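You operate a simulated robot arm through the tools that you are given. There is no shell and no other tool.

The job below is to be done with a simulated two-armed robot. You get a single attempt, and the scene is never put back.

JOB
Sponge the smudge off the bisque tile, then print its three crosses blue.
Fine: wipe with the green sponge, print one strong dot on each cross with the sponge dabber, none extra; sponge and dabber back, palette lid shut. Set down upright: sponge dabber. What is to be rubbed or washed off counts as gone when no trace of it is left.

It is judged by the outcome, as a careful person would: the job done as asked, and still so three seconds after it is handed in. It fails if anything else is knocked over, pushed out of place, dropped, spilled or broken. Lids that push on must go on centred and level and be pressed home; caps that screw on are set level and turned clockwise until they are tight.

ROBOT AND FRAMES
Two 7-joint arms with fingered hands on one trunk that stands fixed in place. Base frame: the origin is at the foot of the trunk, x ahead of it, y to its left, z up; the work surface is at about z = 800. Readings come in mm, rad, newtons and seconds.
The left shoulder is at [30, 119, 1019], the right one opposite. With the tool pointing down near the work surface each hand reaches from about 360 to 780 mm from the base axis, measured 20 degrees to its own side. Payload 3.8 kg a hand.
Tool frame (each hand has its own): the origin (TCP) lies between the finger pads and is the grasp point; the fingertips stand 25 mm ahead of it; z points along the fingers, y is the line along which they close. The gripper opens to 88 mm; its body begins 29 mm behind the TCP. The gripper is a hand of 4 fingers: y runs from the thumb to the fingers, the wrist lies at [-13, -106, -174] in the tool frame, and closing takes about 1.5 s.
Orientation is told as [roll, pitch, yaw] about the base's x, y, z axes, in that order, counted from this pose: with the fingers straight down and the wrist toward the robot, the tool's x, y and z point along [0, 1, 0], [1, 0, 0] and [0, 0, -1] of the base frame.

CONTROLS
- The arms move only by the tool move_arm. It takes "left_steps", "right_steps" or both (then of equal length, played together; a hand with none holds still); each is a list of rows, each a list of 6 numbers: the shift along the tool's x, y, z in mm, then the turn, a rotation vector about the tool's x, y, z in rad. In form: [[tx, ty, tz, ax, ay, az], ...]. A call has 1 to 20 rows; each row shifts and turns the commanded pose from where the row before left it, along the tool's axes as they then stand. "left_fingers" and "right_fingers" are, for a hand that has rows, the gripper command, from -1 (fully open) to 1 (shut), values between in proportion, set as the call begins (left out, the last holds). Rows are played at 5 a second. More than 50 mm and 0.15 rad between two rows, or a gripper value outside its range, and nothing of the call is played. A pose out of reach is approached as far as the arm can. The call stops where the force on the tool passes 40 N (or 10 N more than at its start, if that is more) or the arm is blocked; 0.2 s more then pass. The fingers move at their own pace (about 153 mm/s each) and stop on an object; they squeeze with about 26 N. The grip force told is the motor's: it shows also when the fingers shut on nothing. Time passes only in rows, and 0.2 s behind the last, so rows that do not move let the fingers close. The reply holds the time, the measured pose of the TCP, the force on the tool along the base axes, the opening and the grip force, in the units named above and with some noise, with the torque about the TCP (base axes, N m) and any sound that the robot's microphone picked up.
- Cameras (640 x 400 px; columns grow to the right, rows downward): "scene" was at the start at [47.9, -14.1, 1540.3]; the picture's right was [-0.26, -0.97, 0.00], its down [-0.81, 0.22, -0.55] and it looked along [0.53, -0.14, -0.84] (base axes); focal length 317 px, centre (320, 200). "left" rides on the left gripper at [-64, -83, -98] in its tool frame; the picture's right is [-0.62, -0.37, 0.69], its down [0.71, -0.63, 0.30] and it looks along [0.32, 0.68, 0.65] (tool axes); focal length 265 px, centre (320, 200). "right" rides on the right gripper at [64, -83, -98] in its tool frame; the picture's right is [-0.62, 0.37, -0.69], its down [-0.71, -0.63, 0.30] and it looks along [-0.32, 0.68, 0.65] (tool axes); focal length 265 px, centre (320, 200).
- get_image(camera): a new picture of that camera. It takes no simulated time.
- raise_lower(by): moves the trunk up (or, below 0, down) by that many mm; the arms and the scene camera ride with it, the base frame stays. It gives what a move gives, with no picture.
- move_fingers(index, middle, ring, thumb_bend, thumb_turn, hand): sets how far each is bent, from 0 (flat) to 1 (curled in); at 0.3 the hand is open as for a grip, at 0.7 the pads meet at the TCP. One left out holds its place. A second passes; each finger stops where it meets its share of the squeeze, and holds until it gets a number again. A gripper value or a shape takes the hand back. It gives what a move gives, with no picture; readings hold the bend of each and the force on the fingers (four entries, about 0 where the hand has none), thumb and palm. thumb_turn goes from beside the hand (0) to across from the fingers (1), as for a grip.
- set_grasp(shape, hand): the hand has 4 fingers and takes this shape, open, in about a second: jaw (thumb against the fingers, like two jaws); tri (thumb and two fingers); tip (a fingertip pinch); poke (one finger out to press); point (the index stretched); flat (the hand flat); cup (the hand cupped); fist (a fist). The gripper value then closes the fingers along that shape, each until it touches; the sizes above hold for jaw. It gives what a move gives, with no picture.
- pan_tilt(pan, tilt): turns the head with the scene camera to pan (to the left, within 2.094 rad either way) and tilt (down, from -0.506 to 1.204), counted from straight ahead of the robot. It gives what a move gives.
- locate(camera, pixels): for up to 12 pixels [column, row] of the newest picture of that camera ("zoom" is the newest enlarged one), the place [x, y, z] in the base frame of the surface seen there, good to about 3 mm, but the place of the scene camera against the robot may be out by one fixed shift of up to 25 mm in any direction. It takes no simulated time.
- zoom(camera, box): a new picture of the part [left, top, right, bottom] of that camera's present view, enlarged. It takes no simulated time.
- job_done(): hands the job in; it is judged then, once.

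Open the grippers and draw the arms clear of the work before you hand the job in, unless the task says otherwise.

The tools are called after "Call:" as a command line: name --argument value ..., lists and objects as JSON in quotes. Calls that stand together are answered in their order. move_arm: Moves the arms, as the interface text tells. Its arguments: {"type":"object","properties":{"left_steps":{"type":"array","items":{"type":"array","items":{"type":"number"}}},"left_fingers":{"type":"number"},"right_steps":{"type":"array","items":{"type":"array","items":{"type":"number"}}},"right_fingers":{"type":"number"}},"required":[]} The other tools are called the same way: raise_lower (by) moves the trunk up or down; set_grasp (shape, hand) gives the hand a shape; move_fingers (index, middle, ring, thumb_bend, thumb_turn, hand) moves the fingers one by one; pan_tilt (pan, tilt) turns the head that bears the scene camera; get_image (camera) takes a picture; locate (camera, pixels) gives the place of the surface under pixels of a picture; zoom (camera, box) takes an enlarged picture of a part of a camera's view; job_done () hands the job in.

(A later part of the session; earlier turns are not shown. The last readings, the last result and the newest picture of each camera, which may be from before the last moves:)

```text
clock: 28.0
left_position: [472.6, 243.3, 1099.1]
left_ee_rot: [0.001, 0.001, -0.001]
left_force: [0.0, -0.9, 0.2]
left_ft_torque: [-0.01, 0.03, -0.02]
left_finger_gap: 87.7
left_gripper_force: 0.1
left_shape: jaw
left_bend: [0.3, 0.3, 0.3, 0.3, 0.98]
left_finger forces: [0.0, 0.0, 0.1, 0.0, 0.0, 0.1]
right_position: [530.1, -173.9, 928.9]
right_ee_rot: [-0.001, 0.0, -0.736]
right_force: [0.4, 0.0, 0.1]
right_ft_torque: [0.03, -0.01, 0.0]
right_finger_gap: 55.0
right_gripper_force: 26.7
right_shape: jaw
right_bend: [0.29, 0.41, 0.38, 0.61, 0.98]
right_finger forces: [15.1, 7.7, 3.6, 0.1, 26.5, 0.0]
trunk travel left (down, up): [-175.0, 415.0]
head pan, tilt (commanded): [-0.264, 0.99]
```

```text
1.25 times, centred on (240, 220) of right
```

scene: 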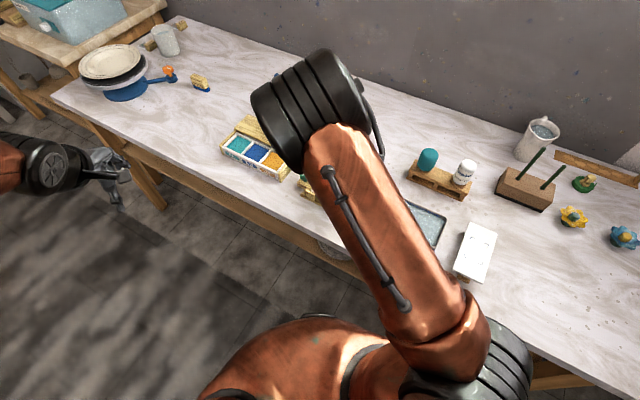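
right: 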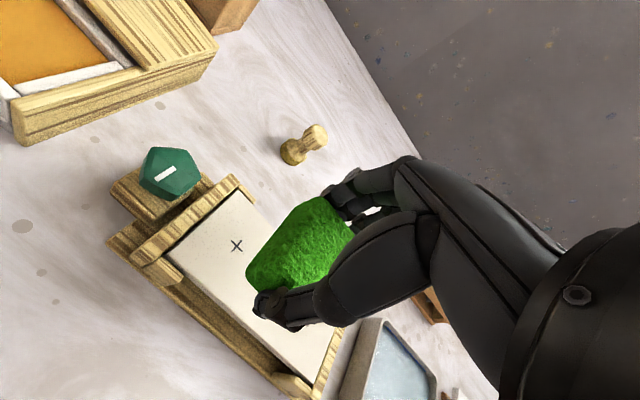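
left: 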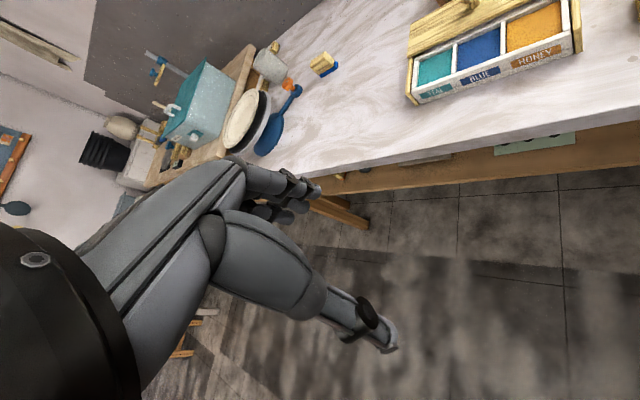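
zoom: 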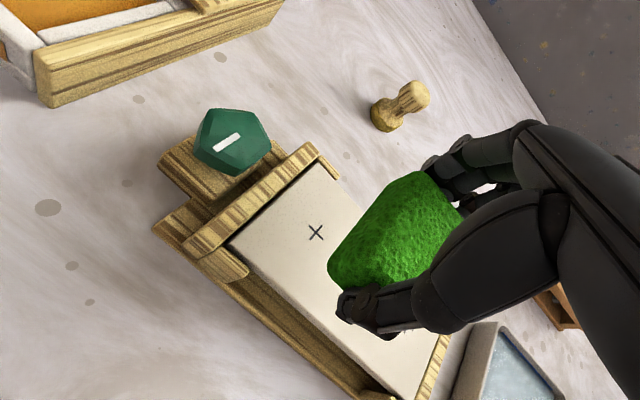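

The visible part of the tile is clean. I'll move the sponge back toward its home spot at height and check the whole tile from there and from the scene camera.

Call:
move_arm --right_steps '[[-19.5, 33.3, 0, 0, 0, 0], [-19.5, 33.3, 0, 0, 0, 0], [-19.5, 33.3, 0, 0, 0, 0], [-19.5, 33.3, 0, 0, 0, 0], [-19.5, 33.3, 0, 0, 0, 0], [0, 0, 0, 0, 0, 0]]'

Call:
get_image --camera "scene"

Call:
zoom --camera "scene" --box '[290, 160, 390, 235]'

Call:
get_image --camera "right"

```text
clock: 29.4
left_position: [471.5, 244.2, 1098.6]
left_ee_rot: [0.001, 0.0, 0.001]
left_force: [0.5, 0.0, -0.2]
left_ft_torque: [0.0, -0.02, 0.02]
left_finger_gap: 87.7
left_gripper_force: 0.0
left_shape: jaw
left_bend: [0.3, 0.3, 0.3, 0.3, 0.98]
left_finger forces: [0.0, 0.1, 0.0, 0.1, 0.0, 0.0]
right_position: [588.1, -358.3, 929.1]
right_ee_rot: [0.0, 0.0, -0.734]
right_force: [0.0, -0.3, -0.2]
right_ft_torque: [-0.01, 0.01, -0.02]
right_finger_gap: 55.2
right_gripper_force: 25.8
right_shape: jaw
right_bend: [0.29, 0.41, 0.38, 0.61, 0.98]
right_finger forces: [15.0, 7.8, 3.5, 0.1, 26.3, 0.0]
trunk travel left (down, up): [-175.0, 415.0]
head pan, tilt (commanded): [-0.264, 0.99]
```

```text
taken
```

scene: 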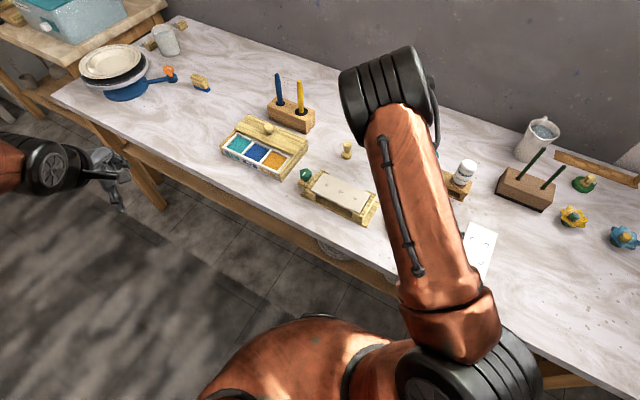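

```text
5.33 times, centred on (340, 198) of scene
```

zoom: 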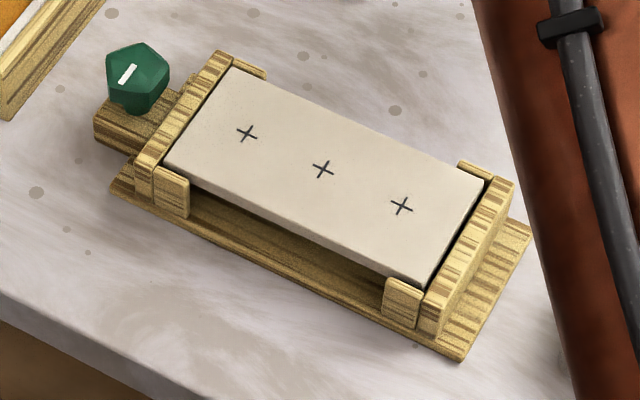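

```text
taken
```

right: 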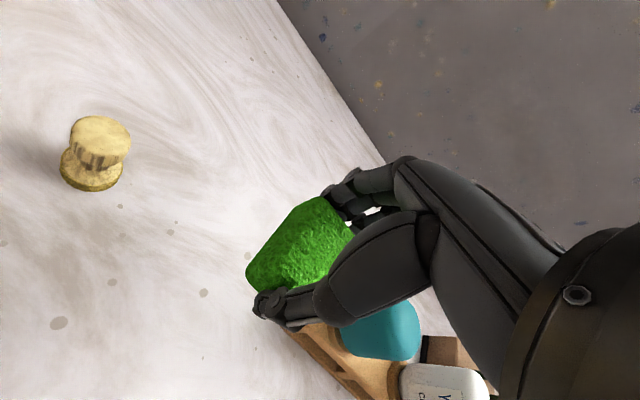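

In the scene zoom the tile looks clean with all three crosses visible. I'll check at a higher enlargement for any faint trace before I put the sponge down.

Call:
zoom --camera "scene" --box '[318, 170, 358, 200]'

Call:
zoom --camera "scene" --box '[335, 180, 380, 214]'

```text
13.33 times, centred on (338, 185) of scene
```

zoom: 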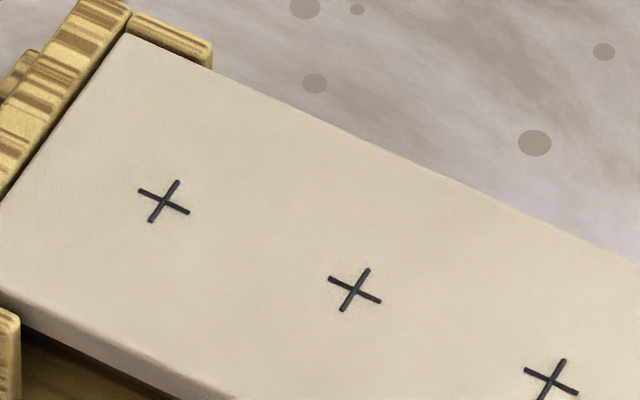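

```text
11.76 times, centred on (358, 197) of scene
```

zoom: 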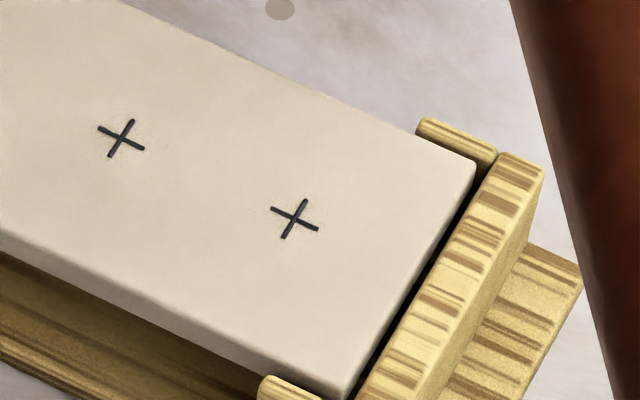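

The tile looks clean at 13×, but the outer fringes got only one or two passes, so I'll go back for two extra passes on each side to be certain. First I return above the lower end of the tile.

Call:
move_arm --right_steps '[[6, -33.5, 0, 0, 0, 0], [6, -33.5, 0, 0, 0, 0], [6, -33.5, 0, 0, 0, 0], [6, -33.5, 0, 0, 0, 0], [6, -33.5, 0, 0, 0, 0], [0, -5, 0, 0, 0, 0], [0, 0, 20, 0, 0, 0], [0, 0, 20, 0, 0, 0], [0, 0, 10, 0, 0, 0], [0, 0, 3, 0, 0, 0], [0, 0, 2, 0, 0, 0], [0, 0, 0.5, 0, 0, 0], [0, 0, 0, 0, 0, 0]]'

Call:
get_image --camera "right"

```text
clock: 32.2
left_position: [472.7, 245.1, 1099.7]
left_ee_rot: [0.001, 0.0, 0.0]
left_force: [-0.2, 0.2, 0.4]
left_ft_torque: [0.02, 0.01, 0.0]
left_finger_gap: 87.7
left_gripper_force: 0.2
left_shape: jaw
left_bend: [0.3, 0.3, 0.3, 0.3, 0.98]
left_finger forces: [0.0, 0.1, 0.0, 0.0, 0.0, 0.0]
right_position: [479.5, -221.3, 873.3]
right_ee_rot: [0.002, 0.0, -0.735]
right_force: [-0.3, -1.1, 9.7]
right_ft_torque: [-0.01, -0.01, 0.04]
right_finger_gap: 55.1
right_gripper_force: 25.8
right_shape: jaw
right_bend: [0.29, 0.41, 0.38, 0.61, 0.98]
right_finger forces: [15.2, 7.8, 3.7, 0.0, 26.0, 0.0]
trunk travel left (down, up): [-175.0, 415.0]
head pan, tilt (commanded): [-0.264, 0.99]
```

```text
taken
```

right: 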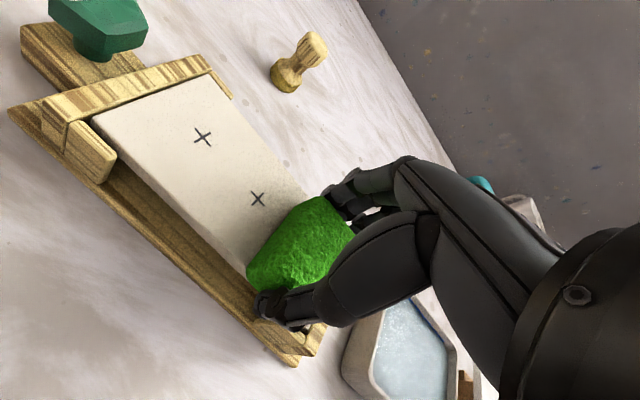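

The sponge presses the tile with 9.7 N at the near-side lower end. I'll stroke up this near side and back down the middle.

Call:
move_arm --right_steps '[[9, 0.3, 0, 0, 0, 0], [9, 0.3, 0, 0, 0, 0], [9, 0.3, 0, 0, 0, 0], [9, 0.3, 0, 0, 0, 0], [9, 0.3, 0, 0, 0, 0], [9, 0.3, 0, 0, 0, 0], [9, 0.3, 0, 0, 0, 0], [9, 0.3, 0, 0, 0, 0], [5, 0.3, 0, 0, 0, 0], [0, 10, 0, 0, 0, 0], [-9, -0.3, 0, 0, 0, 0], [-9, -0.3, 0, 0, 0, 0], [-9, -0.3, 0, 0, 0, 0], [-9, -0.3, 0, 0, 0, 0], [-9, -0.3, 0, 0, 0, 0], [-9, -0.3, 0, 0, 0, 0], [-9, -0.3, 0, 0, 0, 0], [-9, -0.3, 0, 0, 0, 0], [-5, -0.3, 0, 0, 0, 0]]'

Call:
move_arm --right_steps '[[0, 9, 0, 0, 0, 0], [9, 0.3, 0, 0, 0, 0], [9, 0.3, 0, 0, 0, 0], [9, 0.3, 0, 0, 0, 0], [9, 0.3, 0, 0, 0, 0], [9, 0.3, 0, 0, 0, 0], [9, 0.3, 0, 0, 0, 0], [9, 0.3, 0, 0, 0, 0], [9, 0.3, 0, 0, 0, 0], [5, 0.3, 0, 0, 0, 0], [-9, -0.3, 0, 0, 0, 0], [-9, -0.3, 0, 0, 0, 0], [-9, -0.3, 0, 0, 0, 0], [-9, -0.3, 0, 0, 0, 0], [-9, -0.3, 0, 0, 0, 0], [-9, -0.3, 0, 0, 0, 0], [-9, -0.3, 0, 0, 0, 0], [-9, -0.3, 0, 0, 0, 0], [-5, -0.3, 0, 0, 0, 0], [0, 0, -10, 0, 0, 0]]'

Call:
get_image --camera "right"

```text
clock: 36.2
left_position: [472.9, 244.9, 1098.6]
left_ee_rot: [0.0, 0.0, 0.001]
left_force: [-0.4, 0.4, -0.5]
left_ft_torque: [0.0, -0.01, 0.0]
left_finger_gap: 87.7
left_gripper_force: 0.0
left_shape: jaw
left_bend: [0.3, 0.3, 0.3, 0.3, 0.98]
left_finger forces: [0.0, 0.1, 0.0, 0.1, 0.0, 0.1]
right_position: [485.7, -226.8, 872.1]
right_ee_rot: [0.0, 0.0, -0.734]
right_force: [3.0, 2.9, 10.9]
right_ft_torque: [0.05, -0.06, 0.03]
right_finger_gap: 54.9
right_gripper_force: 26.2
right_shape: jaw
right_bend: [0.29, 0.41, 0.39, 0.61, 0.97]
right_finger forces: [14.7, 6.8, 3.3, 0.0, 25.1, 0.0]
trunk travel left (down, up): [-175.0, 415.0]
head pan, tilt (commanded): [-0.264, 0.99]
```

```text
clock: 40.4
left_position: [472.2, 244.6, 1100.5]
left_ee_rot: [0.0, -0.001, 0.001]
left_force: [-0.3, -0.1, 0.4]
left_ft_torque: [0.0, -0.02, 0.02]
left_finger_gap: 87.7
left_gripper_force: 0.1
left_shape: jaw
left_bend: [0.3, 0.3, 0.3, 0.3, 0.98]
left_finger forces: [0.1, 0.1, 0.1, 0.0, 0.1, 0.0]
right_position: [491.8, -233.5, 881.2]
right_ee_rot: [-0.002, 0.002, -0.736]
right_force: [0.2, 0.2, -0.3]
right_ft_torque: [0.02, 0.0, -0.02]
right_finger_gap: 55.0
right_gripper_force: 25.8
right_shape: jaw
right_bend: [0.29, 0.41, 0.39, 0.61, 0.97]
right_finger forces: [15.0, 7.0, 3.7, 0.0, 25.7, 0.1]
trunk travel left (down, up): [-175.0, 415.0]
head pan, tilt (commanded): [-0.264, 0.99]
```

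```text
taken
```

right: 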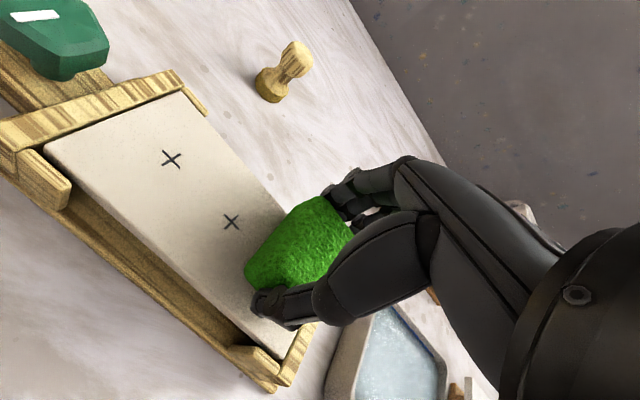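

The extra passes are done and the tile still looks clean. I'll lift the sponge and carry it back over its home spot at about (588,-358).

Call:
move_arm --right_steps '[[0, 0, -15, 0, 0, 0], [0, 0, -10, 0, 0, 0], [-5.6, 31, 0, 0, 0, 0], [-5.6, 31, 0, 0, 0, 0], [-5.6, 31, 0, 0, 0, 0], [-5.6, 31, 0, 0, 0, 0], [-5.6, 31, 0, 0, 0, 0], [0, 0, 0, 0, 0, 0]]'

Call:
get_image --camera "right"

Call:
zoom --camera "scene" --box '[318, 170, 378, 215]'

```text
clock: 42.2
left_position: [472.6, 245.0, 1099.6]
left_ee_rot: [0.0, -0.001, -0.001]
left_force: [-0.5, 0.3, -0.8]
left_ft_torque: [0.02, 0.0, 0.02]
left_finger_gap: 87.7
left_gripper_force: 0.0
left_shape: jaw
left_bend: [0.3, 0.3, 0.3, 0.3, 0.98]
left_finger forces: [0.0, 0.0, 0.0, 0.0, 0.1, 0.0]
right_position: [590.5, -358.1, 906.3]
right_ee_rot: [-0.003, 0.001, -0.734]
right_force: [-0.5, 0.3, -0.4]
right_ft_torque: [0.01, -0.01, -0.02]
right_finger_gap: 55.0
right_gripper_force: 25.8
right_shape: jaw
right_bend: [0.29, 0.41, 0.39, 0.61, 0.97]
right_finger forces: [15.0, 7.0, 3.6, 0.0, 25.7, 0.0]
trunk travel left (down, up): [-175.0, 415.0]
head pan, tilt (commanded): [-0.264, 0.99]
```

```text
taken
```

right: 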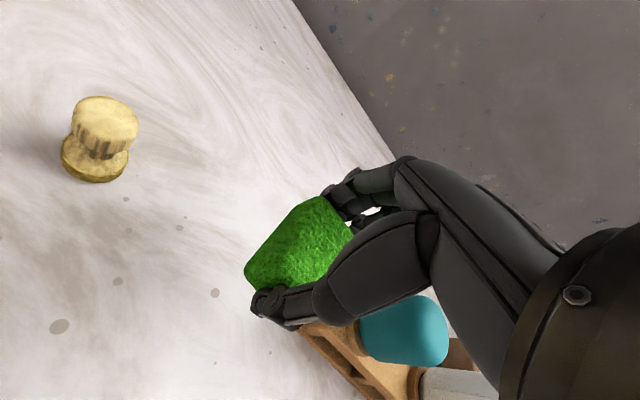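

```text
8.89 times, centred on (348, 192) of scene
```

zoom: 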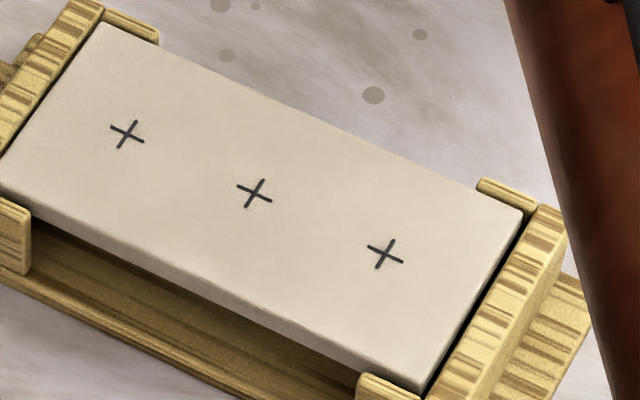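

The tile is clean and the table spots in the wrist view match those at pick-up, so I am over the home spot. I'll lower to just above the table, and then in 1 mm steps until light contact.

Call:
move_arm --right_steps '[[0, 0, 20, 0, 0, 0], [0, 0, 20, 0, 0, 0], [0, 0, 15, 0, 0, 0], [0, 0, 10, 0, 0, 0], [0, 0, 3, 0, 0, 0], [0, 0, 0, 0, 0, 0]]'

Call:
move_arm --right_steps '[[0, 0, 1, 0, 0, 0], [0, 0, 1, 0, 0, 0], [0, 0, 1, 0, 0, 0], [0, 0, 0, 0, 0, 0]]'

```text
clock: 43.6
left_position: [471.7, 243.7, 1099.7]
left_ee_rot: [0.001, 0.0, 0.001]
left_force: [0.2, -0.3, 0.2]
left_ft_torque: [-0.02, 0.01, 0.0]
left_finger_gap: 87.6
left_gripper_force: 0.0
left_shape: jaw
left_bend: [0.3, 0.3, 0.3, 0.3, 0.98]
left_finger forces: [0.0, 0.0, 0.0, 0.0, 0.0, 0.1]
right_position: [590.5, -357.3, 838.3]
right_ee_rot: [0.0, 0.0, -0.734]
right_force: [-0.2, 0.3, 0.0]
right_ft_torque: [-0.01, 0.03, -0.02]
right_finger_gap: 54.9
right_gripper_force: 26.6
right_shape: jaw
right_bend: [0.29, 0.41, 0.39, 0.61, 0.97]
right_finger forces: [15.0, 7.0, 3.6, 0.0, 25.6, 0.1]
trunk travel left (down, up): [-175.0, 415.0]
head pan, tilt (commanded): [-0.264, 0.99]
```

```text
clock: 44.6
left_position: [474.0, 244.6, 1099.0]
left_ee_rot: [0.0, 0.001, -0.001]
left_force: [0.1, -0.1, -0.6]
left_ft_torque: [-0.03, -0.01, 0.0]
left_finger_gap: 87.6
left_gripper_force: 0.0
left_shape: jaw
left_bend: [0.3, 0.3, 0.3, 0.3, 0.98]
left_finger forces: [0.0, 0.0, 0.1, 0.1, 0.0, 0.1]
right_position: [590.1, -357.7, 835.1]
right_ee_rot: [0.001, 0.001, -0.735]
right_force: [0.1, -0.9, -0.2]
right_ft_torque: [0.03, -0.01, -0.02]
right_finger_gap: 54.8
right_gripper_force: 25.9
right_shape: jaw
right_bend: [0.29, 0.41, 0.39, 0.61, 0.97]
right_finger forces: [15.0, 7.1, 3.6, 0.1, 25.6, 0.1]
trunk travel left (down, up): [-175.0, 415.0]
head pan, tilt (commanded): [-0.264, 0.99]
```

At z=835 there is no contact yet and I'm 2 mm off in x. I'll correct that and ease down further.

Call:
move_arm --right_steps '[[-1.2, -1.3, 0.5, 0, 0, 0], [0, 0, 0.8, 0, 0, 0], [0, 0, 0.7, 0, 0, 0], [0, 0, 0, 0, 0, 0]]'

```text
clock: 45.6
left_position: [471.9, 244.5, 1098.9]
left_ee_rot: [0.002, 0.001, 0.0]
left_force: [0.0, -0.7, 0.3]
left_ft_torque: [0.0, -0.01, -0.01]
left_finger_gap: 87.6
left_gripper_force: 0.1
left_shape: jaw
left_bend: [0.3, 0.3, 0.3, 0.3, 0.98]
left_finger forces: [0.1, 0.1, 0.0, 0.0, 0.1, 0.0]
right_position: [588.2, -358.8, 833.9]
right_ee_rot: [0.001, -0.001, -0.735]
right_force: [-0.4, -0.1, 0.1]
right_ft_torque: [0.0, -0.02, -0.01]
right_finger_gap: 55.0
right_gripper_force: 25.9
right_shape: jaw
right_bend: [0.29, 0.41, 0.39, 0.61, 0.97]
right_finger forces: [15.0, 7.0, 3.6, 0.0, 25.6, 0.0]
trunk travel left (down, up): [-175.0, 415.0]
head pan, tilt (commanded): [-0.264, 0.99]
```

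Still no contact at z≈833.9. I'll lower in half-millimetre steps until the table carries the sponge.

Call:
move_arm --right_steps '[[0, 0, 0.7, 0, 0, 0], [0, 0, 0.7, 0, 0, 0], [0, 0, 0.6, 0, 0, 0], [0, 0, 0, 0, 0, 0]]'

```text
clock: 46.6
left_position: [472.7, 244.0, 1098.6]
left_ee_rot: [-0.001, 0.001, -0.001]
left_force: [0.3, 0.1, 0.3]
left_ft_torque: [0.01, 0.0, 0.0]
left_finger_gap: 87.7
left_gripper_force: 0.1
left_shape: jaw
left_bend: [0.3, 0.3, 0.3, 0.3, 0.98]
left_finger forces: [0.0, 0.1, 0.0, 0.1, 0.0, 0.0]
right_position: [587.8, -358.3, 830.6]
right_ee_rot: [0.0, 0.0, -0.734]
right_force: [0.3, 0.9, -0.2]
right_ft_torque: [0.01, 0.01, -0.02]
right_finger_gap: 54.8
right_gripper_force: 26.4
right_shape: jaw
right_bend: [0.29, 0.41, 0.39, 0.61, 0.97]
right_finger forces: [15.0, 7.0, 3.6, 0.1, 25.6, 0.0]
trunk travel left (down, up): [-175.0, 415.0]
head pan, tilt (commanded): [-0.264, 0.99]
```

No contact yet at about z≈831.5, so the sponge slid up slightly in the grip during wiping. I'll continue down gently.

Call:
move_arm --right_steps '[[0, 0, 0.7, 0, 0, 0], [0, 0, 0.7, 0, 0, 0], [0, 0, 0.6, 0, 0, 0], [0, 0, 0, 0, 0, 0]]'

Call:
get_image --camera "right"

```text
clock: 47.6
left_position: [472.3, 244.9, 1099.6]
left_ee_rot: [0.0, 0.001, 0.0]
left_force: [-0.3, -0.2, -0.2]
left_ft_torque: [-0.03, 0.02, 0.02]
left_finger_gap: 87.5
left_gripper_force: 0.0
left_shape: jaw
left_bend: [0.3, 0.3, 0.3, 0.3, 0.98]
left_finger forces: [0.0, 0.0, 0.0, 0.0, 0.0, 0.0]
right_position: [588.7, -358.1, 830.5]
right_ee_rot: [0.0, 0.0, -0.735]
right_force: [0.3, 0.8, 3.7]
right_ft_torque: [0.0, 0.0, -0.01]
right_finger_gap: 54.8
right_gripper_force: 26.1
right_shape: jaw
right_bend: [0.29, 0.41, 0.39, 0.61, 0.97]
right_finger forces: [15.0, 6.9, 3.6, 0.0, 25.6, 0.0]
trunk travel left (down, up): [-175.0, 415.0]
head pan, tilt (commanded): [-0.264, 0.99]
```

```text
taken
```

right: 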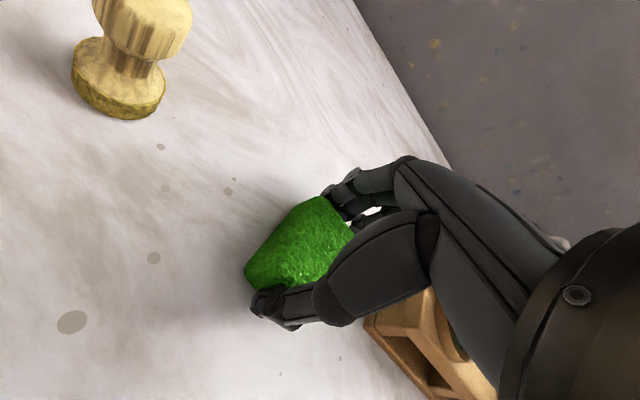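

The table now carries the sponge (3.7 N) and the table spots line up with those at pick-up. I'll open the hand, wait, and rise straight up.

Call:
move_arm --right_steps '[[0, 0, 0, 0, 0, 0], [0, 0, 0, 0, 0, 0], [0, 0, 0, 0, 0, 0], [0, 0, 0, 0, 0, 0], [0, 0, 0, 0, 0, 0], [0, 0, 0, 0, 0, 0], [0, 0, -10, 0, 0, 0], [0, 0, -20, 0, 0, 0], [0, 0, -25, 0, 0, 0], [0, 0, -25, 0, 0, 0], [0, 0, 0, 0, 0, 0]]' --right_fingers -1

Call:
get_image --camera "right"

```text
clock: 50.0
left_position: [472.8, 243.3, 1098.0]
left_ee_rot: [0.0, 0.0, 0.001]
left_force: [0.3, -0.8, -0.2]
left_ft_torque: [0.04, -0.01, 0.05]
left_finger_gap: 87.6
left_gripper_force: 0.1
left_shape: jaw
left_bend: [0.3, 0.3, 0.3, 0.3, 0.98]
left_finger forces: [0.0, 0.1, 0.0, 0.1, 0.0, 0.1]
right_position: [587.7, -358.3, 909.2]
right_ee_rot: [0.0, -0.002, -0.735]
right_force: [0.2, 0.3, -0.1]
right_ft_torque: [0.01, -0.01, 0.01]
right_finger_gap: 87.4
right_gripper_force: 0.1
right_shape: jaw
right_bend: [0.3, 0.3, 0.3, 0.3, 0.98]
right_finger forces: [0.0, 0.0, 0.0, 0.0, 0.1, 0.1]
trunk travel left (down, up): [-175.0, 415.0]
head pan, tilt (commanded): [-0.264, 0.99]
```

```text
taken
```

right: 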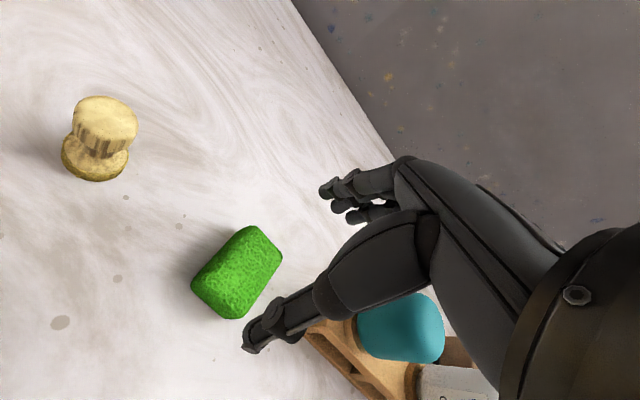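

The sponge stands back in place at (237,272). I'll locate it and measure the dabber precisely for the next grasp.

Call:
locate --camera "right" --pixels '[[253, 232], [278, 255], [234, 314], [203, 295], [105, 115], [80, 112], [133, 120], [108, 98], [95, 160], [65, 152], [125, 160], [95, 181]]'

Call:
zoom --camera "right" --box '[50, 80, 150, 190]'

```text
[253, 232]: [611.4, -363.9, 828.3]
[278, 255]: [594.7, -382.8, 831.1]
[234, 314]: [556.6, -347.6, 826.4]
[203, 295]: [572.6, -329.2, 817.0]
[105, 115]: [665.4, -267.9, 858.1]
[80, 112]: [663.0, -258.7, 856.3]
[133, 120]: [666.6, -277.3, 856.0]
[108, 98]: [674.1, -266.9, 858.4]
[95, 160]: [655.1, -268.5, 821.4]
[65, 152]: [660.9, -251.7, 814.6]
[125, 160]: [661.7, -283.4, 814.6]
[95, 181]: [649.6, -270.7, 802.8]
```

```text
3.64 times, centred on (100, 135) of right
```

zoom: 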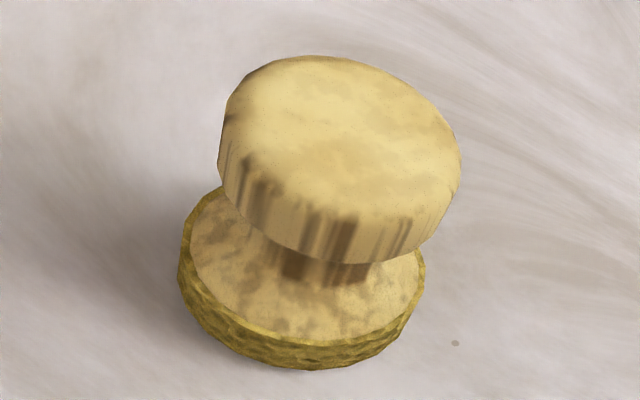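

The sponge is within a few millimetres of where it was. Before I take the dabber I want precise palette coordinates, so I'll bring the left hand's camera over to view the palette from above the free area.

Call:
move_arm --left_steps '[[-40, 5, 10, 0, 0, 0], [-40, 5, 10, 0, 0, 0], [-40, 5, 10, 0, 0, 0], [-40, 5, 10, 0, 0, 0], [-40, 5, 10, 0, 0, 0], [-40, 5, 10, 0, 0, 0], [-20, 5, 10, 0, 0, 0], [0, 0, 0, 0, 0, 0]]'

Call:
get_image --camera "left"

Call:
get_image --camera "scene"

```text
clock: 51.8
left_position: [507.9, -16.4, 1029.5]
left_ee_rot: [0.001, 0.001, 0.001]
left_force: [-0.5, 0.0, 0.0]
left_ft_torque: [0.02, 0.02, 0.0]
left_finger_gap: 87.8
left_gripper_force: 0.0
left_shape: jaw
left_bend: [0.3, 0.3, 0.3, 0.3, 0.98]
left_finger forces: [0.0, 0.1, 0.0, 0.0, 0.1, 0.0]
right_position: [587.0, -358.9, 909.5]
right_ee_rot: [0.0, -0.002, -0.736]
right_force: [-0.3, -0.3, 1.4]
right_ft_torque: [-0.02, 0.01, 0.0]
right_finger_gap: 87.6
right_gripper_force: 0.1
right_shape: jaw
right_bend: [0.3, 0.3, 0.3, 0.3, 0.98]
right_finger forces: [0.0, 0.0, 0.0, 0.1, 0.0, 0.0]
trunk travel left (down, up): [-175.0, 415.0]
head pan, tilt (commanded): [-0.264, 0.99]
```

```text
taken
```

left: 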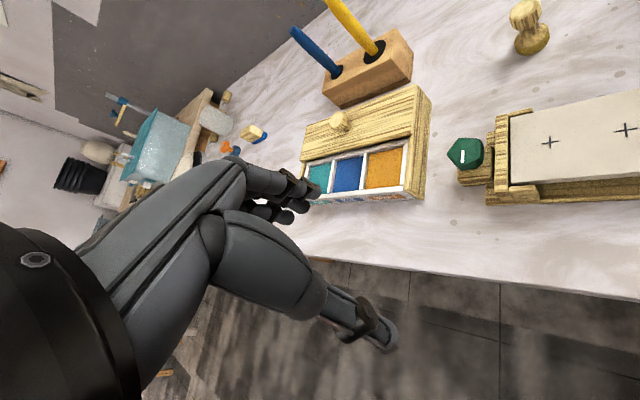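

```text
taken
```

scene: 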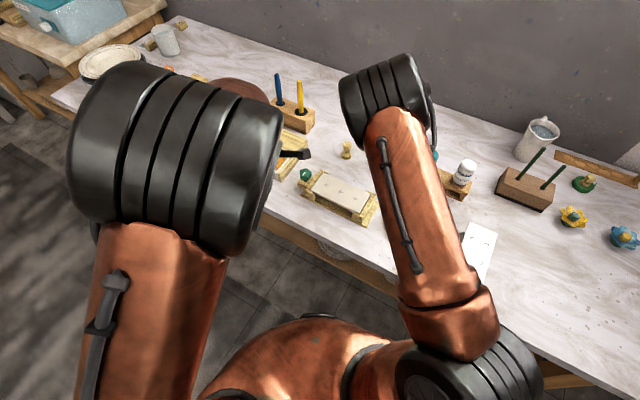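

The palette is visible in the left view at (300–430, 85–205). I'll zoom there and locate the pad corners, lid edge and knob.

Call:
zoom --camera "left" --box '[290, 80, 440, 210]'

```text
3.08 times, centred on (365, 145) of left
```

zoom: 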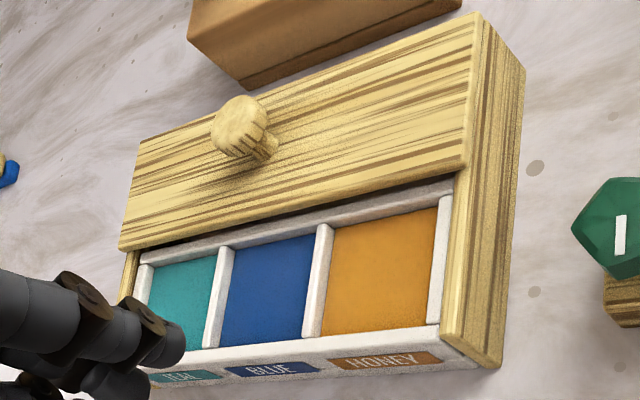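

Call:
locate --camera "zoom" --pixels '[[240, 255], [310, 240], [297, 335], [226, 343], [268, 292], [345, 230], [435, 213], [425, 322], [330, 332], [240, 110], [270, 140], [245, 138]]'

Call:
locate --camera "zoom" --pixels '[[145, 145], [475, 20], [462, 165], [125, 245], [450, 185], [448, 200], [320, 222], [300, 350], [445, 335], [455, 345], [490, 365], [520, 75]]'

```text
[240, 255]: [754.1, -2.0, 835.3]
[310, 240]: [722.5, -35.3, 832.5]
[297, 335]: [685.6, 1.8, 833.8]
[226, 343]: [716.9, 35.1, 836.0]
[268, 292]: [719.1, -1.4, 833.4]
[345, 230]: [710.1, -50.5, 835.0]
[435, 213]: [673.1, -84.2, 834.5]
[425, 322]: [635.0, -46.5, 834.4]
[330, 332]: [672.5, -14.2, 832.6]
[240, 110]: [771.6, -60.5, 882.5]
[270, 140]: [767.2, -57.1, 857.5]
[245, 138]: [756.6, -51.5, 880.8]
```

```text
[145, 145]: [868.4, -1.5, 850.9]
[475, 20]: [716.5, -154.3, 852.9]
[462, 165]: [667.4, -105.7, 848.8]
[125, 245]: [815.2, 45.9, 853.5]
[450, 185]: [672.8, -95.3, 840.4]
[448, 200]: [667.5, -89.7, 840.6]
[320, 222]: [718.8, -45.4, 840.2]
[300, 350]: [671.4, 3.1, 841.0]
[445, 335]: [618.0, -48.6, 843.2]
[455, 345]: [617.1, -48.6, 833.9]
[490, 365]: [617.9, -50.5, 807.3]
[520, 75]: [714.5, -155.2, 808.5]
```

The blue pad spans corners (754,-2), (722,-35), (686,2), (717,35), so its centre is about (720,0) at z≈834. The lid's top is at z≈852, with its front edge 36 mm behind the pad centre and its knob near (764,-56). I'll draw the left arm back out of the way and form a three-finger grip with the right hand.

Call:
move_arm --left_steps '[[40, -5, -10, 0, 0, 0], [40, -5, -10, 0, 0, 0], [40, -5, -10, 0, 0, 0], [40, -5, -10, 0, 0, 0], [40, -5, -10, 0, 0, 0], [40, -5, -10, 0, 0, 0], [20, -5, -10, 0, 0, 0]]'

Call:
set_grasp --hand "right" --shape "tri"

Call:
get_image --camera "right"

```text
clock: 53.4
left_position: [472.4, 242.6, 1099.4]
left_ee_rot: [-0.001, -0.001, 0.001]
left_force: [0.8, -0.3, 0.3]
left_ft_torque: [0.01, -0.02, 0.01]
left_finger_gap: 87.6
left_gripper_force: 0.1
left_shape: jaw
left_bend: [0.3, 0.3, 0.3, 0.3, 0.98]
left_finger forces: [0.2, 0.0, 0.1, 0.0, 0.1, 0.0]
right_position: [587.5, -358.1, 909.7]
right_ee_rot: [-0.002, -0.001, -0.734]
right_force: [0.1, 0.0, 1.2]
right_ft_torque: [0.02, -0.01, 0.0]
right_finger_gap: 87.8
right_gripper_force: 0.0
right_shape: jaw
right_bend: [0.3, 0.3, 0.3, 0.3, 0.98]
right_finger forces: [0.0, 0.0, 0.0, 0.1, 0.1, 0.0]
trunk travel left (down, up): [-175.0, 415.0]
head pan, tilt (commanded): [-0.264, 0.99]
```

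```text
clock: 54.3
left_position: [472.5, 243.9, 1099.1]
left_ee_rot: [-0.001, 0.002, -0.001]
left_force: [0.0, 0.5, 0.5]
left_ft_torque: [0.01, 0.01, -0.01]
left_finger_gap: 87.7
left_gripper_force: 0.0
left_shape: jaw
left_bend: [0.3, 0.3, 0.3, 0.3, 0.98]
left_finger forces: [0.1, 0.1, 0.0, 0.1, 0.0, 0.0]
right_position: [587.2, -358.2, 909.8]
right_ee_rot: [0.003, 0.0, -0.735]
right_force: [-0.5, 1.0, -0.4]
right_ft_torque: [0.01, -0.03, -0.01]
right_finger_gap: 87.5
right_gripper_force: 0.1
right_shape: tri
right_bend: [0.3, 0.3, 0.99, 0.3, 0.98]
right_finger forces: [0.1, 0.1, 0.0, 0.0, 0.1, 0.1]
trunk travel left (down, up): [-175.0, 415.0]
head pan, tilt (commanded): [-0.264, 0.99]
```

```text
taken
```

right: 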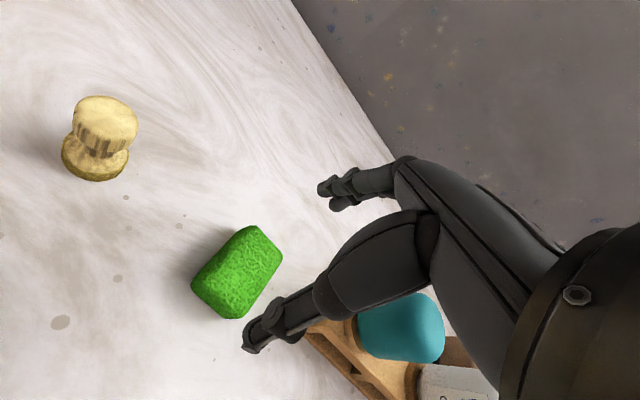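

The ring finger is folded away, leaving thumb, index and middle. I'll move over the dabber near (664,-268) at the same height and refine its position.

Call:
move_arm --right_steps '[[30, -0.9, 0, 0, 0, 0], [30, -0.9, 0, 0, 0, 0], [30, -0.9, 0, 0, 0, 0], [28, -0.9, 0, 0, 0, 0], [0, 0, 0, 0, 0, 0]]' --right_fingers -1

Call:
get_image --camera "right"

Call:
zoom --camera "right" --box '[190, 180, 340, 330]'

```text
clock: 55.5
left_position: [473.2, 243.0, 1099.7]
left_ee_rot: [0.0, 0.0, 0.0]
left_force: [0.4, 0.5, 1.5]
left_ft_torque: [-0.01, -0.02, 0.0]
left_finger_gap: 87.6
left_gripper_force: 0.0
left_shape: jaw
left_bend: [0.3, 0.3, 0.3, 0.3, 0.98]
left_finger forces: [0.0, 0.1, 0.0, 0.0, 0.0, 0.1]
right_position: [663.4, -267.7, 909.5]
right_ee_rot: [0.0, -0.001, -0.735]
right_force: [-0.3, -0.4, 0.1]
right_ft_torque: [0.02, 0.0, 0.01]
right_finger_gap: 87.3
right_gripper_force: 0.1
right_shape: tri
right_bend: [0.3, 0.3, 0.99, 0.3, 0.98]
right_finger forces: [0.0, 0.0, 0.1, 0.1, 0.0, 0.0]
trunk travel left (down, up): [-175.0, 415.0]
head pan, tilt (commanded): [-0.264, 0.99]
```

```text
taken
```

right: 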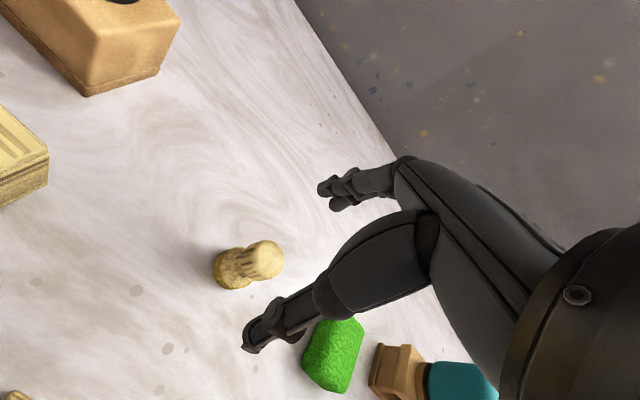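

```text
2.67 times, centred on (265, 255) of right
```

zoom: 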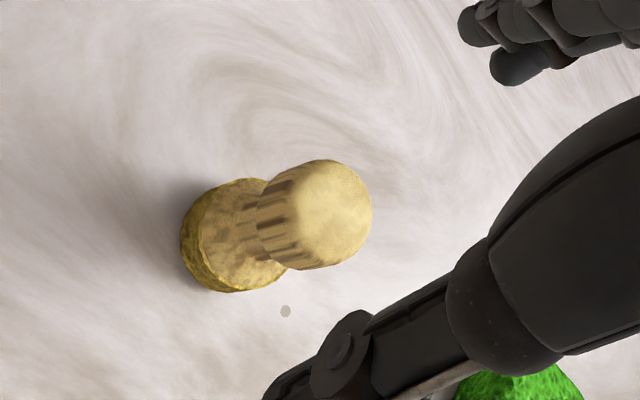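

The dabber's head is at (267,259) and its foot at (231,270), close to the projections of the axis under the TCP (271,258) and (229,269). I'll locate several points to settle the last millimetres.

Call:
locate --camera "zoom" --pixels '[[325, 210], [300, 175], [365, 210], [320, 255], [345, 170], [310, 215], [265, 215], [215, 190], [205, 280], [255, 285], [185, 235], [262, 180]]'

```text
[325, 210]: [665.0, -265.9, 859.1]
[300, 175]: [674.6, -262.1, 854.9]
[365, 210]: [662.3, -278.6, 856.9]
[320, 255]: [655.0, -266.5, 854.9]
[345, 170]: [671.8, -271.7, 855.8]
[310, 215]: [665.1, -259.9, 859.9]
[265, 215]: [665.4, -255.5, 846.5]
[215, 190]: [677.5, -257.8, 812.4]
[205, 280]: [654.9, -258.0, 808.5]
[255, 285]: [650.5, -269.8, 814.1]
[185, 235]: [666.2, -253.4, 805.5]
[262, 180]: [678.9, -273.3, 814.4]
```

The dabber's axis is at about (665,-267.5), about 1 mm from the TCP. I'll lower 57 mm to z≈852 so that the pads sit on the head, without touching yet.

Call:
move_arm --right_steps '[[0.3, 1, 15, 0, 0, 0], [0, 0, 15, 0, 0, 0], [0, 0, 15, 0, 0, 0], [0, 0, 8, 0, 0, 0], [0, 0, 4, 0, 0, 0], [0, 0, 0, 0, 0, 0]]'

Call:
get_image --camera "right"

```text
clock: 56.9
left_position: [472.9, 243.2, 1098.7]
left_ee_rot: [0.001, 0.0, 0.001]
left_force: [0.0, -0.1, -0.6]
left_ft_torque: [0.01, 0.0, -0.01]
left_finger_gap: 87.9
left_gripper_force: 0.0
left_shape: jaw
left_bend: [0.3, 0.3, 0.3, 0.3, 0.98]
left_finger forces: [0.0, 0.1, 0.0, 0.1, 0.0, 0.1]
right_position: [665.6, -267.5, 853.7]
right_ee_rot: [0.0, 0.0, -0.736]
right_force: [0.1, 0.4, -0.7]
right_ft_torque: [0.0, -0.01, 0.02]
right_finger_gap: 87.5
right_gripper_force: 0.1
right_shape: tri
right_bend: [0.3, 0.3, 0.99, 0.3, 0.98]
right_finger forces: [0.0, 0.1, 0.0, 0.0, 0.0, 0.0]
trunk travel left (down, up): [-175.0, 415.0]
head pan, tilt (commanded): [-0.264, 0.99]
```

```text
taken
```

right: 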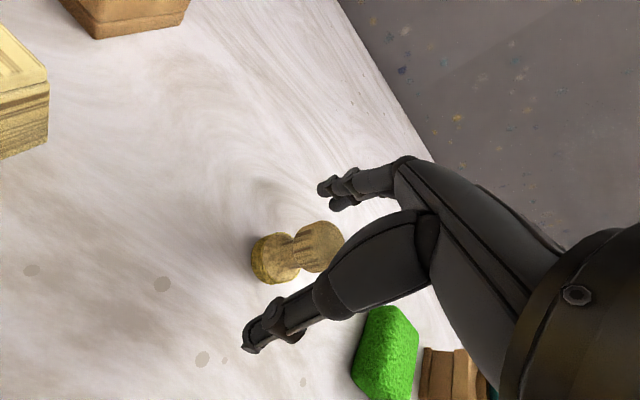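

The dabber stands between the finger tips (335,190) and thumb (265,335) with nothing touched. I'll close the three fingers and let them settle.

Call:
move_arm --right_steps '[[0, 0, 0, 0, 0, 0], [0, 0, 0, 0, 0, 0], [0, 0, 0, 0, 0, 0], [0, 0, 0, 0, 0, 0], [0, 0, 0, 0, 0, 0], [0, 0, 0, 0, 0, 0], [0, 0, 0, 0, 0, 0], [0, 0, 0, 0, 0, 0], [0, 0, 0, 0, 0, 0]]' --right_fingers 1

Call:
get_image --camera "right"

Call:
zoom --camera "right" --box '[210, 170, 390, 350]'

```text
clock: 58.9
left_position: [472.5, 242.8, 1099.4]
left_ee_rot: [-0.001, -0.001, 0.002]
left_force: [-0.3, 0.1, 0.9]
left_ft_torque: [0.01, 0.0, 0.01]
left_finger_gap: 87.7
left_gripper_force: 0.0
left_shape: jaw
left_bend: [0.3, 0.3, 0.3, 0.3, 0.98]
left_finger forces: [0.0, 0.0, 0.1, 0.0, 0.0, 0.0]
right_position: [665.5, -268.1, 852.7]
right_ee_rot: [0.0, 0.0, -0.735]
right_force: [0.8, -0.4, 0.3]
right_ft_torque: [-0.01, 0.03, 0.0]
right_finger_gap: 14.2
right_gripper_force: 26.3
right_shape: tri
right_bend: [0.73, 0.61, 1.0, 0.75, 1.0]
right_finger forces: [11.0, 11.8, 0.0, 0.0, 22.6, 0.0]
trunk travel left (down, up): [-175.0, 415.0]
head pan, tilt (commanded): [-0.264, 0.99]
```

```text
taken
```

right: 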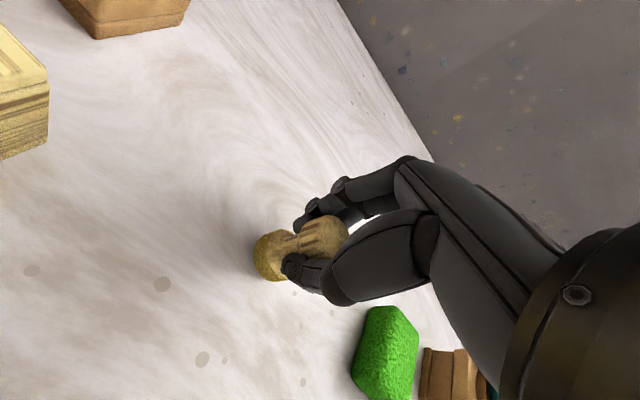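

```text
2.22 times, centred on (300, 260) of right
```

zoom: 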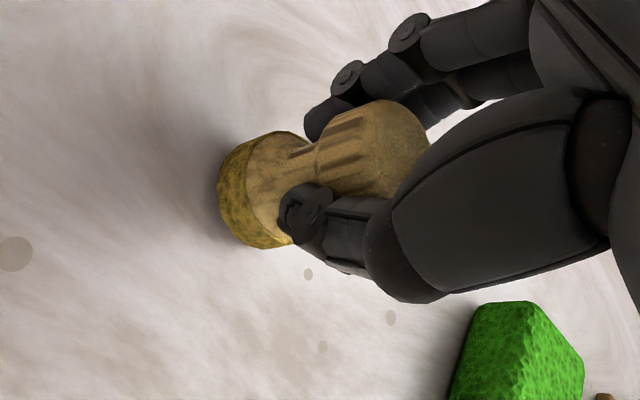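

The three fingers have closed under the head at the waist (gap 14 mm, 26 N), a good captive hold. I'll lift the dabber 70 mm and check that it hangs upright.

Call:
move_arm --right_steps '[[0, 0, -5, 0, 0, 0], [0, 0, -15, 0, 0, 0], [0, 0, -25, 0, 0, 0], [0, 0, -25, 0, 0, 0], [0, 0, 0, 0, 0, 0]]'

Call:
get_image --camera "right"

Call:
zoom --camera "right" --box '[210, 170, 390, 350]'

Call:
get_image --camera "scene"

```text
clock: 60.1
left_position: [473.6, 243.2, 1098.3]
left_ee_rot: [0.0, 0.0, 0.001]
left_force: [-0.5, 0.2, -0.5]
left_ft_torque: [0.02, 0.01, 0.01]
left_finger_gap: 87.5
left_gripper_force: 0.0
left_shape: jaw
left_bend: [0.3, 0.3, 0.3, 0.3, 0.98]
left_finger forces: [0.0, 0.0, 0.0, 0.1, 0.0, 0.1]
right_position: [664.7, -268.3, 922.5]
right_ee_rot: [0.001, 0.0, -0.737]
right_force: [-0.8, -0.5, 0.0]
right_ft_torque: [-0.01, 0.01, 0.0]
right_finger_gap: 14.5
right_gripper_force: 26.1
right_shape: tri
right_bend: [0.73, 0.61, 1.0, 0.75, 1.0]
right_finger forces: [11.1, 11.9, 0.0, 0.0, 22.7, 0.0]
trunk travel left (down, up): [-175.0, 415.0]
head pan, tilt (commanded): [-0.264, 0.99]
```

```text
taken
```

right: 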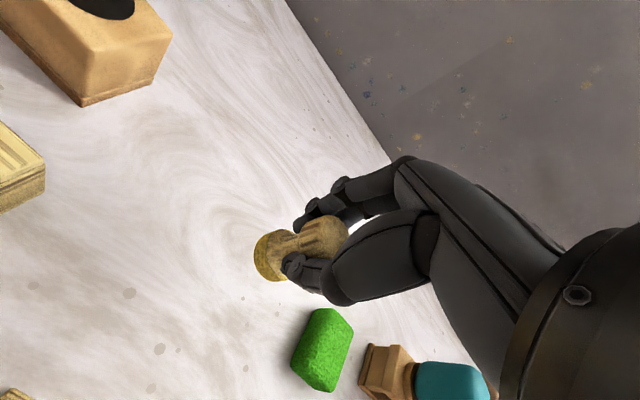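

```text
2.22 times, centred on (300, 260) of right
```

zoom: 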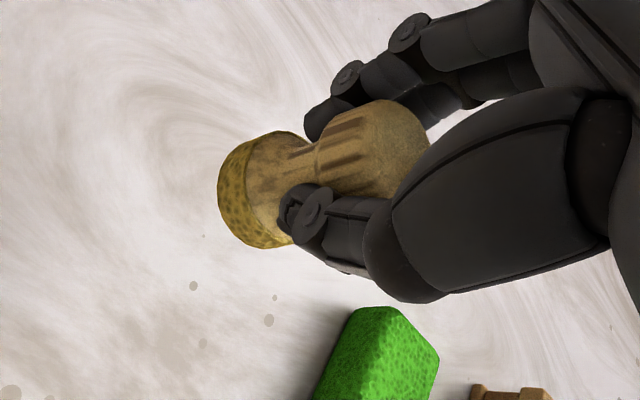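

```text
taken
```

scene: 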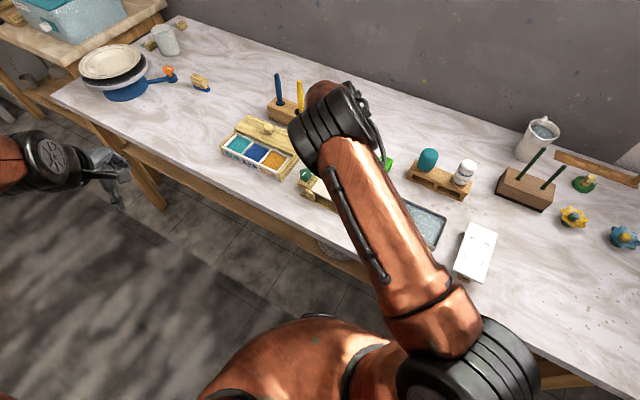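

The dabber hangs exactly as it stood (same pixels in the view). I'll locate the foot's visible rim to find how far its centre lies from the TCP.

Call:
locate --camera "zoom" --pixels '[[225, 190], [235, 160], [260, 138], [232, 215], [250, 240], [275, 245], [265, 160], [255, 190], [290, 140], [285, 150], [370, 130], [400, 160]]'

```text
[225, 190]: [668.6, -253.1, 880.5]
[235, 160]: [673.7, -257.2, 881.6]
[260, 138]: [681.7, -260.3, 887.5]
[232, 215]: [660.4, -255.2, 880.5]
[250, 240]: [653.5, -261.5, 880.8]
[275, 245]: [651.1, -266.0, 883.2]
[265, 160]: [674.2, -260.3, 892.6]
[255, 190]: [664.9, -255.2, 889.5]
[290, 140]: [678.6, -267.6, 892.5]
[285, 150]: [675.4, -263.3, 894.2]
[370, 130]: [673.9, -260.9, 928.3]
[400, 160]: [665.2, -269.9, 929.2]
```

The foot's centre is within about 1–2 mm of the TCP axis, and its underside is 52.7 mm below the TCP. Before crossing to the palette I'll check where the tall brush handles and the block behind it stand.

Call:
locate --camera "left" --pixels '[[380, 48], [336, 70], [375, 40], [345, 10], [298, 33], [410, 35], [413, 75], [325, 95], [340, 120], [464, 152]]'

Call:
locate --camera "scene" --pixels '[[278, 76], [300, 83], [301, 112], [282, 104], [268, 128], [290, 122], [306, 175], [300, 130]]'

```text
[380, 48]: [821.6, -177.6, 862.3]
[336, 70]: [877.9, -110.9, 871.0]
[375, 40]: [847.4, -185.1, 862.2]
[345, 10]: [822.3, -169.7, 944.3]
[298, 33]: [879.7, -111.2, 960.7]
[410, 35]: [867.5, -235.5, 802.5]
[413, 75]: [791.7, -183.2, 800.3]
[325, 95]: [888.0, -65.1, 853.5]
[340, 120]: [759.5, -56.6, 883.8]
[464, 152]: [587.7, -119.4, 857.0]
```

```text
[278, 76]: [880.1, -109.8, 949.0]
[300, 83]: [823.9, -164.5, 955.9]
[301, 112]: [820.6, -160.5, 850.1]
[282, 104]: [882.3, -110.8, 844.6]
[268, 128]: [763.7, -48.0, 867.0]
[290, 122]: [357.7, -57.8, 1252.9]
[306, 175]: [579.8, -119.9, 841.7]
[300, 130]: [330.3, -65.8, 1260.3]
```

The yellow brush stands at (822,-168) up to z≈970, so I'll keep well to the robot's side of it. I'll raise the dabber to z≈960 and swing via (640,-140) toward the palette.

Call:
move_arm --right_steps '[[0, 0, -19, 0, 0, 0], [0, 0, -19, 0, 0, 0], [20, -26, 0, 0, 0, 0], [20, -26, 0, 0, 0, 0], [20, -26, 0, 0, 0, 0], [20, -26, 0, 0, 0, 0], [31.4, -7.3, 0, 0, 0, 0], [31.4, -7.3, 0, 0, 0, 0], [31.4, -7.3, 0, 0, 0, 0], [0, 0, 0, 0, 0, 0]]'

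Call:
get_image --camera "right"

Call:
get_image --camera "scene"

```text
clock: 62.3
left_position: [472.1, 243.2, 1099.9]
left_ee_rot: [0.0, 0.0, -0.001]
left_force: [0.1, 0.5, 0.0]
left_ft_torque: [0.02, -0.03, -0.01]
left_finger_gap: 87.6
left_gripper_force: 0.1
left_shape: jaw
left_bend: [0.3, 0.3, 0.3, 0.3, 0.98]
left_finger forces: [0.0, 0.0, 0.0, 0.0, 0.0, 0.0]
right_position: [688.6, -54.0, 960.8]
right_ee_rot: [-0.001, -0.001, -0.735]
right_force: [0.8, -0.1, -0.3]
right_ft_torque: [0.0, 0.01, 0.0]
right_finger_gap: 14.2
right_gripper_force: 26.2
right_shape: tri
right_bend: [0.73, 0.61, 1.0, 0.75, 1.0]
right_finger forces: [11.5, 11.8, 0.0, 0.1, 22.9, 0.0]
trunk travel left (down, up): [-175.0, 415.0]
head pan, tilt (commanded): [-0.264, 0.99]
```

```text
taken
```

right: 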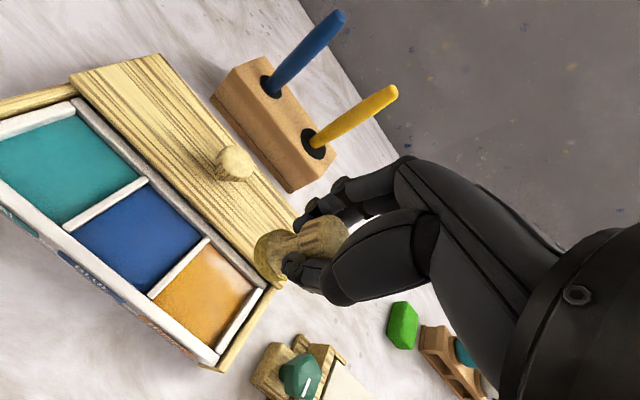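

```text
taken
```

scene: 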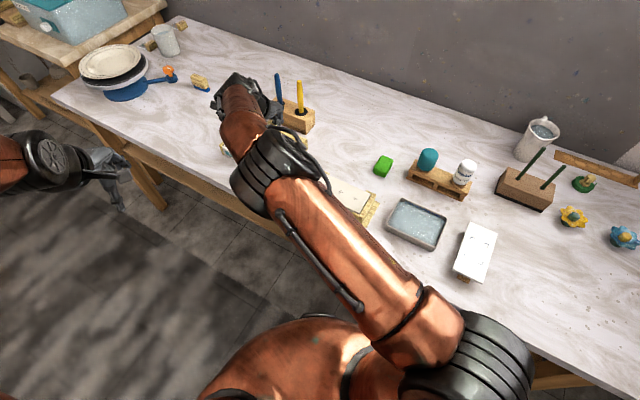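

The right camera now gives a clear view of the palette, with the blue pad at about (140,238). I'll locate its corners and the rim from here.

Call:
locate --camera "right" --pixels '[[147, 192], [197, 238], [152, 284], [82, 232], [140, 238], [234, 163], [225, 172], [70, 80], [295, 225], [155, 55], [200, 348], [262, 285]]'

```text
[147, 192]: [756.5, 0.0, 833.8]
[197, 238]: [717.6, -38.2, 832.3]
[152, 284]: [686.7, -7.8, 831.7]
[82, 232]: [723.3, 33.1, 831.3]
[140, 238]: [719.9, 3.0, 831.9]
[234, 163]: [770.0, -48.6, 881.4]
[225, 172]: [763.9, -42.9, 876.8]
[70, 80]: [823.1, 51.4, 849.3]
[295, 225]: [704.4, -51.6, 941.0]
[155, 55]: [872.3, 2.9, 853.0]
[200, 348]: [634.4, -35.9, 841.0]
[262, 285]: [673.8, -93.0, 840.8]
```

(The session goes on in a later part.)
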